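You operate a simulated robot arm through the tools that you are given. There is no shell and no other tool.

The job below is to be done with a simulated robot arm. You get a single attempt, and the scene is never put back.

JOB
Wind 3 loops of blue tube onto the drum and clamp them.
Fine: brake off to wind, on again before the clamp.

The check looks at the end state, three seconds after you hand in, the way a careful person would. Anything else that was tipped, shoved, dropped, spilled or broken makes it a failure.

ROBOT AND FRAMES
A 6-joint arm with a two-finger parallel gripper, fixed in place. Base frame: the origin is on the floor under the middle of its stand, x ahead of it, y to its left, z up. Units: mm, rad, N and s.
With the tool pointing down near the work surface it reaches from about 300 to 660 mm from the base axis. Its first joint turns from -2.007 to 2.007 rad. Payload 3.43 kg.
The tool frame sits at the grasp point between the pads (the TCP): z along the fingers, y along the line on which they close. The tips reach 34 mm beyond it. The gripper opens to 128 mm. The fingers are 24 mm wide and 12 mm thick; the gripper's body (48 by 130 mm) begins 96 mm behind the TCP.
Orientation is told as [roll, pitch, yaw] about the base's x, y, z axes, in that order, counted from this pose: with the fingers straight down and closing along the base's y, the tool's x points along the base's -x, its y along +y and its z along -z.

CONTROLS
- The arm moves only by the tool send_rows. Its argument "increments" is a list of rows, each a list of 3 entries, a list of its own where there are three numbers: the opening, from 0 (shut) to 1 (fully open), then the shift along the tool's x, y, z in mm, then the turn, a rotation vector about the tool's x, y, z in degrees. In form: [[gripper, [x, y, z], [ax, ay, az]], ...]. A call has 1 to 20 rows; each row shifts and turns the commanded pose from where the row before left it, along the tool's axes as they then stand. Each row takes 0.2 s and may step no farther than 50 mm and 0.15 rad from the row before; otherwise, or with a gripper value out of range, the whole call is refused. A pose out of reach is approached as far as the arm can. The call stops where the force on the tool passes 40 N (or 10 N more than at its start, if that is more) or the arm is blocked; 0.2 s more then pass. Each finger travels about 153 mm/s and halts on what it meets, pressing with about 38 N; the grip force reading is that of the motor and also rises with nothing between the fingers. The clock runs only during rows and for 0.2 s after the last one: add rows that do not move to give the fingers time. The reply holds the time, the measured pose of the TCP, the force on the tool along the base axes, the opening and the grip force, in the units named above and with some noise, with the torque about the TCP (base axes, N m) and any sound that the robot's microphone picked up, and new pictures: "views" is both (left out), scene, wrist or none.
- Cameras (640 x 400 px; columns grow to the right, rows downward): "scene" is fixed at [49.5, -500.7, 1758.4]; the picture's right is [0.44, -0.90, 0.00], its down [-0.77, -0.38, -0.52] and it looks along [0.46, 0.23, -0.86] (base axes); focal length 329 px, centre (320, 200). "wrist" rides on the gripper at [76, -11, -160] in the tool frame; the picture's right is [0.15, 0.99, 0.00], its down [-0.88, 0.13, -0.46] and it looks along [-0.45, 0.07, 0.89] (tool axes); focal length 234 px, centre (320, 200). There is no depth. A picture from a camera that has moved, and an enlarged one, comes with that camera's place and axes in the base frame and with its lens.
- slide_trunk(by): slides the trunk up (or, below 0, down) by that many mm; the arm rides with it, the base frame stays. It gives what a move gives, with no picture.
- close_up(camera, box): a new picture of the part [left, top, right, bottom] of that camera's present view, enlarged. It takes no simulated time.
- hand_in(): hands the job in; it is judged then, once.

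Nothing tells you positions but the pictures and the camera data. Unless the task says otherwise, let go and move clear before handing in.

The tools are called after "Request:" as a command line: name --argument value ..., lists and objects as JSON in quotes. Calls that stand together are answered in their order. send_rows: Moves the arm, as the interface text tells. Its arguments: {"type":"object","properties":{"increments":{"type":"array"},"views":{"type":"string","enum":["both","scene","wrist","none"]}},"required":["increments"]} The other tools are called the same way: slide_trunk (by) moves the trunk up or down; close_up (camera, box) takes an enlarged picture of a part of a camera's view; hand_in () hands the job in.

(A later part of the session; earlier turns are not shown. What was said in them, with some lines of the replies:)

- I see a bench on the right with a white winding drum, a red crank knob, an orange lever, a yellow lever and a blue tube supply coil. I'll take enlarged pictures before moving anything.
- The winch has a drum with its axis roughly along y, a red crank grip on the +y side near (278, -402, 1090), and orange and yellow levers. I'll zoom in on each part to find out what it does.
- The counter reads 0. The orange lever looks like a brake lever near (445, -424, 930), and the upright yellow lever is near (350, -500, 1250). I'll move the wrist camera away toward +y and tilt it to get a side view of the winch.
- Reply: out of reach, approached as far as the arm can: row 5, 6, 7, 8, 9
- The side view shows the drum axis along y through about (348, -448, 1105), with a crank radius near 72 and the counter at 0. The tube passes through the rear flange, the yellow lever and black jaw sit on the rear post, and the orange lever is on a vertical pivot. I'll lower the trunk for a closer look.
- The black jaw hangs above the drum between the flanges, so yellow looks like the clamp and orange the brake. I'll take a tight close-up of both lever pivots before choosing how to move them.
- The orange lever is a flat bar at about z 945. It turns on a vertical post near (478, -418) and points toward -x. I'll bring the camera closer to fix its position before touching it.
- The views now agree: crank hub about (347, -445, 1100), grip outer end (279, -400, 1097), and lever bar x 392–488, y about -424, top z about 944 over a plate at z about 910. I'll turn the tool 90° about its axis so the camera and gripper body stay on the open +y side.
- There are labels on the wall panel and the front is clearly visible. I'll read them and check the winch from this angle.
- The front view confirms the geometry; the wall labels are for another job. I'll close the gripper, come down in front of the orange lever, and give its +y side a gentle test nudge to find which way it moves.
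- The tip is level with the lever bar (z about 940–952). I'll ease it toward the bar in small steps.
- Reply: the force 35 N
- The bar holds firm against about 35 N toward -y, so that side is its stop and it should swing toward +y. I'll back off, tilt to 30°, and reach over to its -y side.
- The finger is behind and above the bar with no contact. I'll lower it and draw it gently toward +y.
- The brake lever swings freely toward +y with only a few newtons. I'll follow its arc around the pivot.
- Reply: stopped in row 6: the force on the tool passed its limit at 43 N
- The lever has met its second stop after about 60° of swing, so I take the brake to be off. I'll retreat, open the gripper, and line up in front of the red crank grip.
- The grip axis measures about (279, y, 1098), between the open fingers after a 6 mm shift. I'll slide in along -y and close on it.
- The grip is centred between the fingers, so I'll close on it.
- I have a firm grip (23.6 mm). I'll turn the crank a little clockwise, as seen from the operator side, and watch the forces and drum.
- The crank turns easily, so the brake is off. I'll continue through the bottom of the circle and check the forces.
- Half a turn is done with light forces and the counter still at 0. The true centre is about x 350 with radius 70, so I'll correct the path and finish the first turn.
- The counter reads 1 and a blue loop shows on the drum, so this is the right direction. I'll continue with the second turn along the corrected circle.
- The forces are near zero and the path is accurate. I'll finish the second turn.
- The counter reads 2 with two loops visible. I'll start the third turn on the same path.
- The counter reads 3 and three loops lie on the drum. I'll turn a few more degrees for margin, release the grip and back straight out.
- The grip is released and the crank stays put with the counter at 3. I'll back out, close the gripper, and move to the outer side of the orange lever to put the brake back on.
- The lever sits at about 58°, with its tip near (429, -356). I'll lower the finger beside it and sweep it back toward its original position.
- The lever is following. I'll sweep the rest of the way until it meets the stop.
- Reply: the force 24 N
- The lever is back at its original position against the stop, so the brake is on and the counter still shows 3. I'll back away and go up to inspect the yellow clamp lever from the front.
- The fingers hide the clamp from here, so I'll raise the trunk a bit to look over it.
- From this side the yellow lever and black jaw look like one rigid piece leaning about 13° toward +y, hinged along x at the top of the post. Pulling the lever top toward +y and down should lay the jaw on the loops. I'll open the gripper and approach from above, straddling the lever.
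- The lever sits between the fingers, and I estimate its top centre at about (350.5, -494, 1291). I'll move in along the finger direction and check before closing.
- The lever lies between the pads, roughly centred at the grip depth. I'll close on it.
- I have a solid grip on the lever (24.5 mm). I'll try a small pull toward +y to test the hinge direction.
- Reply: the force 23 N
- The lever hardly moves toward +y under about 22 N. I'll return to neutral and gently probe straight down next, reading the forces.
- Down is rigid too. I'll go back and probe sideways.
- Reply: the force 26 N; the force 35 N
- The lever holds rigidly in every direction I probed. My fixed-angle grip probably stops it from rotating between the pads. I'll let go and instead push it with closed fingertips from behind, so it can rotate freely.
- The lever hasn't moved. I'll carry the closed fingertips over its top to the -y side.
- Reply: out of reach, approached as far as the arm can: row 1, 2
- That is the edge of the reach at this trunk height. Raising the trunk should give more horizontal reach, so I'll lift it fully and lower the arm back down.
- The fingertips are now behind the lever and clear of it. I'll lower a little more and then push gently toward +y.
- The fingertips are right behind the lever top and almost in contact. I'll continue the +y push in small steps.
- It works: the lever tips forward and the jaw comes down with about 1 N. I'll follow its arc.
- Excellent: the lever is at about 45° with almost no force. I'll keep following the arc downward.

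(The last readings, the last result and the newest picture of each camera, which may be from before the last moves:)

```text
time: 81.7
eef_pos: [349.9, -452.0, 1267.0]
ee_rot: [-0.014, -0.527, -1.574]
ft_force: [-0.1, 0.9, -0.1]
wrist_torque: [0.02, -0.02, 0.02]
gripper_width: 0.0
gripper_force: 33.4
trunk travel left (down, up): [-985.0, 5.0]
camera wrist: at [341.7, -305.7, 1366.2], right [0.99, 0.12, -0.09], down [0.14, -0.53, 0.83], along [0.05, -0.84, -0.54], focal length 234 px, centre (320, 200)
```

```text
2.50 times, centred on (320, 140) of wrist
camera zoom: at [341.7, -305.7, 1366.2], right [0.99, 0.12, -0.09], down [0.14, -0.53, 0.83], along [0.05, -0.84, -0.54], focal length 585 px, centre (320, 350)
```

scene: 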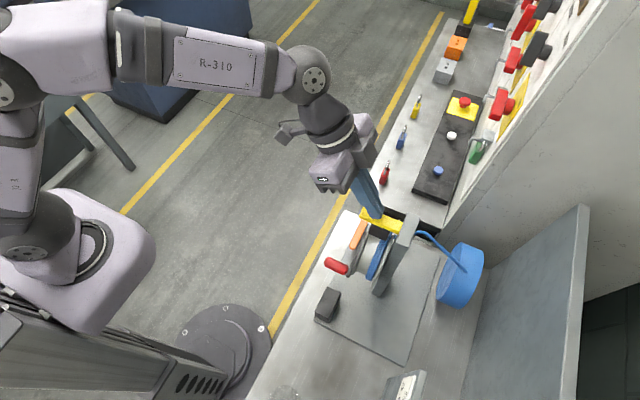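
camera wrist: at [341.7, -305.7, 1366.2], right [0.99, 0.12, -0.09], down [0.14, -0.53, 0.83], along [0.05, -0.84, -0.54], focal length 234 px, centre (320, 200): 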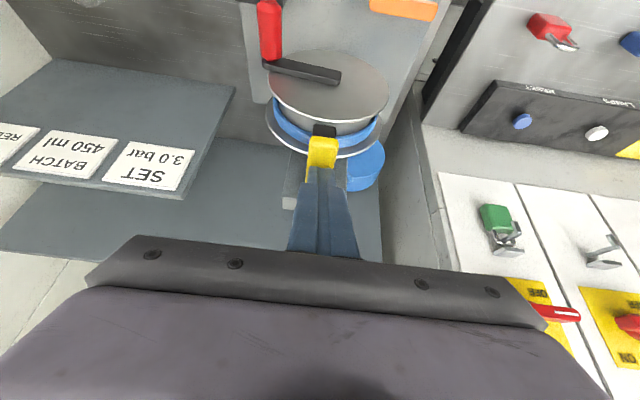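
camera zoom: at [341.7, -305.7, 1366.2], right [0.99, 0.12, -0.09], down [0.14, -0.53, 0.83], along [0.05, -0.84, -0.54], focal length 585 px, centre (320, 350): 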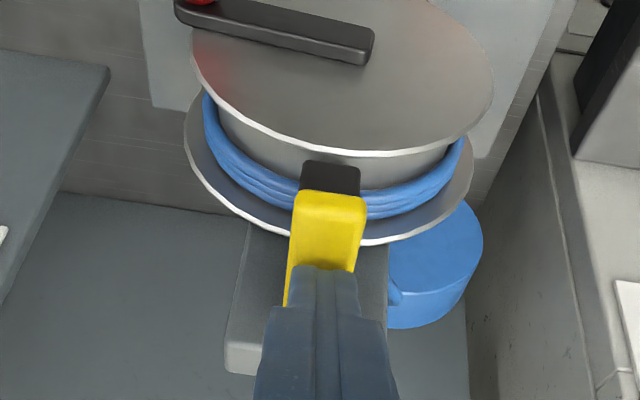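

Request:
send_rows --increments '[[0, [1.59, 0, 2.46], [0, 0, 0]], [0, [1.59, 0, 2.46], [0, 0, 0]], [0, [1.59, 0, 2.46], [0, 0, 0]], [0, [0, 0, 0], [0, 0, 0]]]' --views "wrist"

Request:
close_up --camera "scene" --box '[340, 160, 440, 250]'

Request:
close_up --camera "wrist" --box '[250, 60, 390, 220]'

```text
time: 82.7
eef_pos: [351.3, -452.5, 1266.1]
ee_rot: [-0.004, -0.544, -1.575]
ft_force: [0.8, -1.9, 34.5]
wrist_torque: [-0.26, -0.02, -0.03]
gripper_width: 0.0
gripper_force: 33.1
trunk travel left (down, up): [-985.0, 5.0]
camera wrist: at [339.9, -303.8, 1363.5], right [0.99, 0.12, -0.08], down [0.13, -0.52, 0.84], along [0.06, -0.85, -0.53], focal length 234 px, centre (320, 200)
```

wrist: 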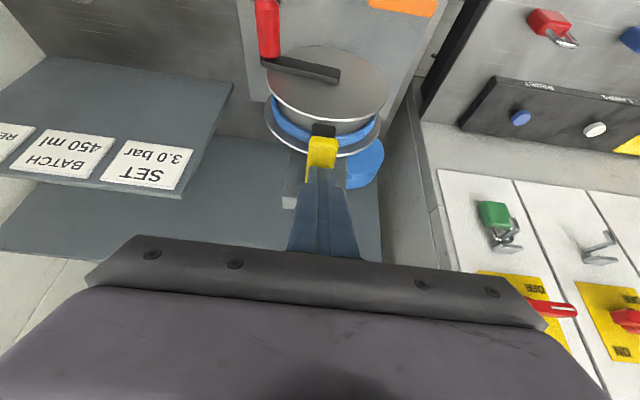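

```text
4.44 times, centred on (390, 205) of scene
camera zoom: at [49.5, -500.7, 1758.4], right [0.44, -0.9, 0.0], down [-0.77, -0.38, -0.52], along [0.46, 0.23, -0.86], focal length 1461 px, centre (9, 178)
```

zoom: 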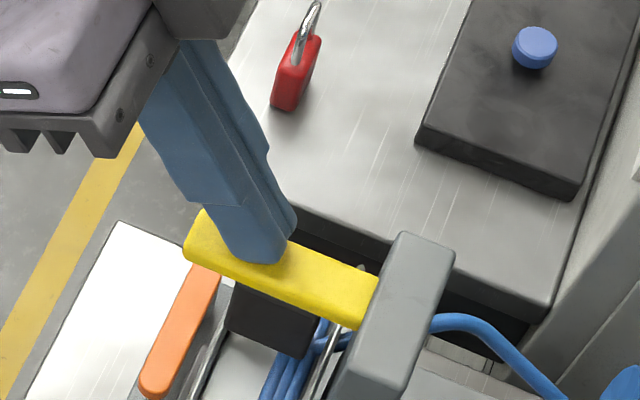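

```text
2.50 times, centred on (320, 140) of wrist
camera zoom: at [339.9, -303.8, 1363.5], right [0.99, 0.12, -0.08], down [0.13, -0.52, 0.84], along [0.06, -0.85, -0.53], focal length 585 px, centre (320, 350)
```

zoom: 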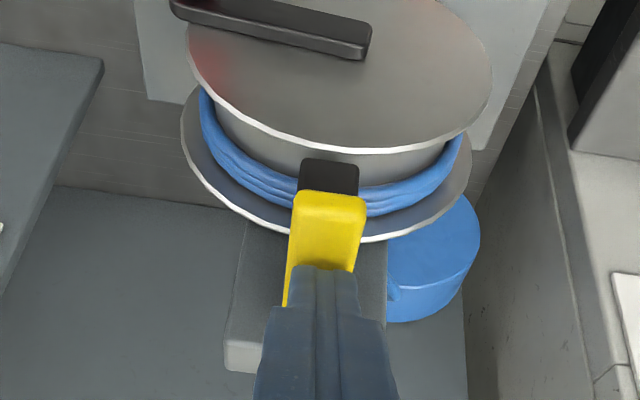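

The lever met firm resistance (34.5 N) lying horizontal, with the jaw down on the loops. I'll lift straight off and check that it stays closed.

Request:
send_rows --increments '[[0, [-10.1, 0, -17.3], [0, 0, 0]], [0, [-20.2, 0, -34.6], [0, 0, 0]], [0, [20, 0, -40], [0, 0, 0]], [0, [20, 0, -40], [0, 0, 0]], [0, [20, 0, -40], [0, 0, 0]], [0, [0, 0, 0], [0, 0, 0]], [0, [0, 0, 0], [0, 0, 0]]]' --views "both"

Request:
close_up --camera "scene" --box '[330, 180, 440, 270]'

Request:
close_up --camera "wrist" --box '[200, 20, 440, 200]'

```text
time: 84.3
eef_pos: [355.0, -340.7, 1392.1]
ee_rot: [-0.015, -0.529, -1.573]
ft_force: [0.2, 1.5, 0.2]
wrist_torque: [0.01, -0.01, 0.02]
gripper_width: 0.1
gripper_force: 33.5
trunk travel left (down, up): [-985.0, 5.0]
camera wrist: at [344.9, -192.7, 1491.4], right [0.99, 0.12, -0.09], down [0.14, -0.53, 0.84], along [0.05, -0.84, -0.54], focal length 234 px, centre (320, 200)
```

scene: 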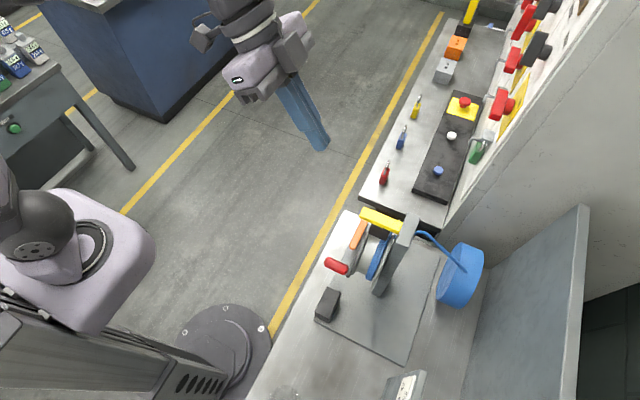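
wrist: 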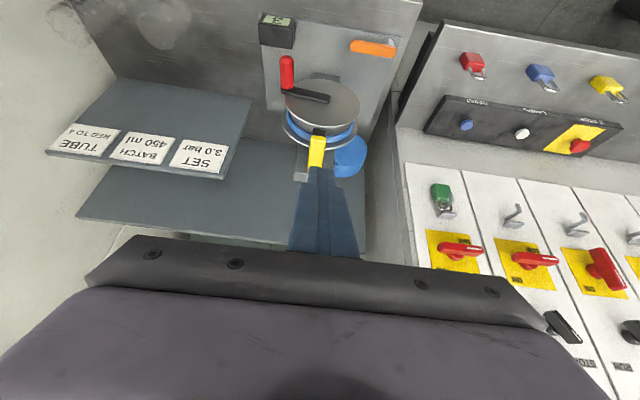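

```text
4.44 times, centred on (385, 225) of scene
camera zoom: at [49.5, -500.7, 1758.4], right [0.44, -0.9, 0.0], down [-0.77, -0.38, -0.52], along [0.46, 0.23, -0.86], focal length 1461 px, centre (31, 89)
```

zoom: 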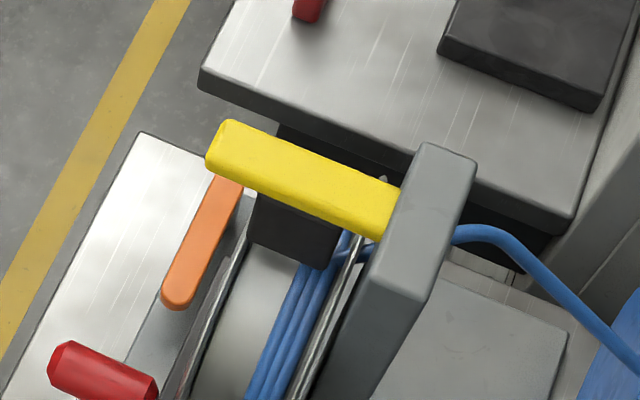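

```text
2.22 times, centred on (320, 110) of wrist
camera zoom: at [344.9, -192.7, 1491.4], right [0.99, 0.12, -0.09], down [0.14, -0.53, 0.84], along [0.05, -0.84, -0.54], focal length 520 px, centre (320, 400)
```

zoom: 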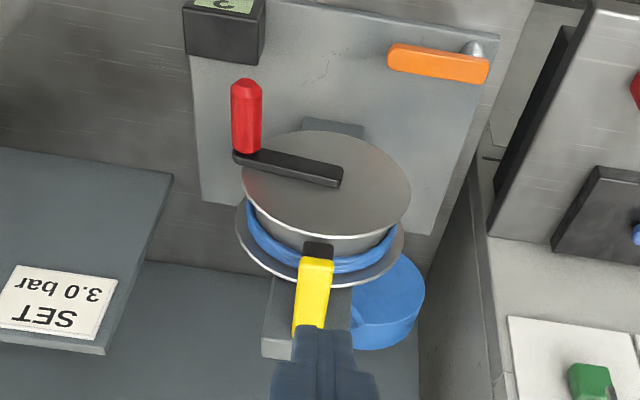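

The clamp stays down. I'll check the counter, brake and jaw once more.

Request:
close_up --camera "wrist" --box '[245, 0, 345, 60]'

Request:
close_up --camera "wrist" --box '[270, 70, 380, 170]'

Request:
close_up --camera "scene" --box '[350, 200, 420, 260]'

Request:
close_up --camera "scene" --box '[300, 0, 640, 400]'

```text
6.40 times, centred on (295, 30) of wrist
camera zoom: at [344.9, -192.7, 1491.4], right [0.99, 0.12, -0.09], down [0.14, -0.53, 0.84], along [0.05, -0.84, -0.54], focal length 1499 px, centre (480, 1288)
```

zoom: 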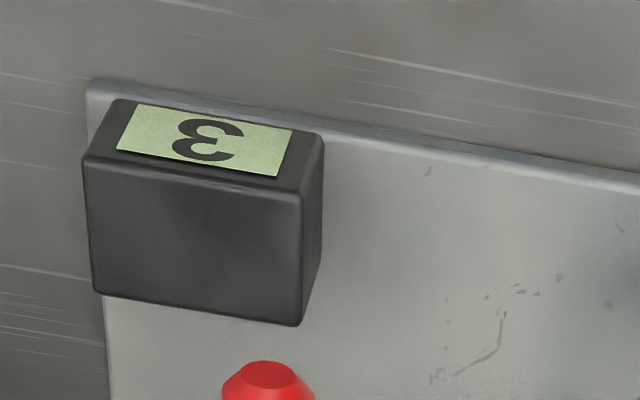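

```text
4.00 times, centred on (325, 120) of wrist
camera zoom: at [344.9, -192.7, 1491.4], right [0.99, 0.12, -0.09], down [0.14, -0.53, 0.84], along [0.05, -0.84, -0.54], focal length 937 px, centre (300, 520)
```

zoom: 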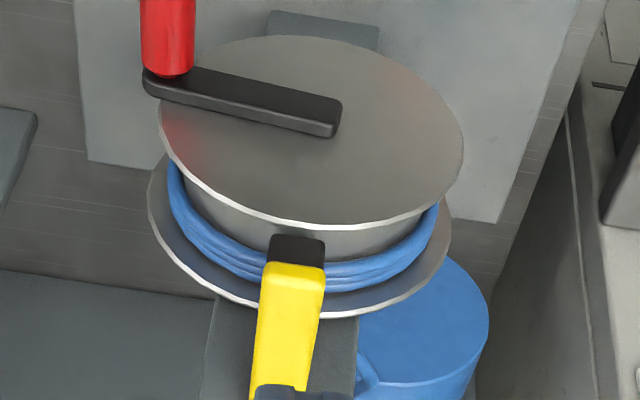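

```text
6.67 times, centred on (385, 230) of scene
camera zoom: at [49.5, -500.7, 1758.4], right [0.44, -0.9, 0.0], down [-0.77, -0.38, -0.52], along [0.46, 0.23, -0.86], focal length 2191 px, centre (-113, 0)
```

zoom: 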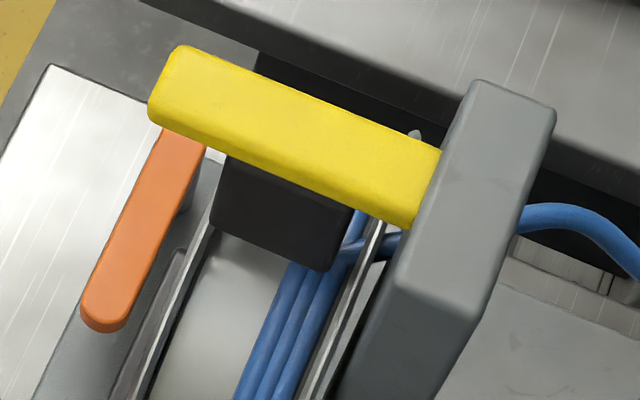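

```text
1.00 times, centred on (470, 200) of scene (not enlarged: the box is as wide or as high as the picture)
camera zoom: at [49.5, -500.7, 1758.4], right [0.44, -0.9, 0.0], down [-0.77, -0.38, -0.52], along [0.46, 0.23, -0.86], focal length 329 px, centre (170, 200)
```

zoom: 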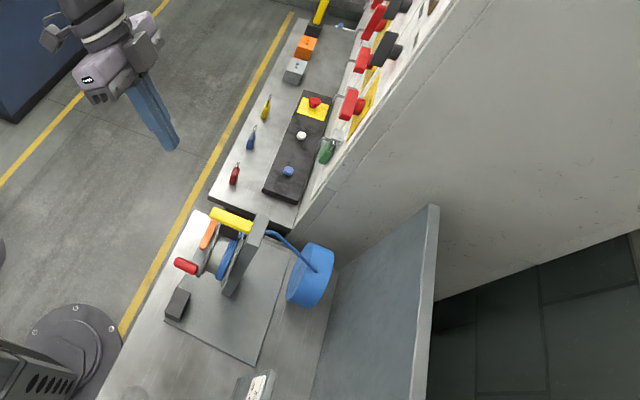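

The counter reads 3, three loops sit under the closed jaw, and the brake lever is back on its stop. Nothing else was disturbed and the arm is clear, so I'm handing in.

Request:
hand_in

```text
The job is handed in.
```

The job is handed in: three loops of blue tube are wound on the drum and clamped. I haven't seen the check's verdict.

- **Brake:** I swung the orange lever out to release the brake before winding. I then pushed it back to its original position against the stop before clamping.
- **Winding:** I turned the crank three full turns plus a few degrees. The counter reads 3 and three loops show on the drum.
- **Clamp:** I tipped the yellow lever forward until it lay flat with the black jaw down over the loops. It met firm resistance (about 34 N) and stayed down after I lifted off. From above I couldn't see the contact itself, so that resistance is my evidence that the jaw is pressing on the tube.

While working out how the clamp moves, I gripped the yellow lever and probed it in several directions with up to about 34 N. It didn't move, and it swung freely afterwards. Nothing else was knocked or moved, and the arm is clear of the winch.
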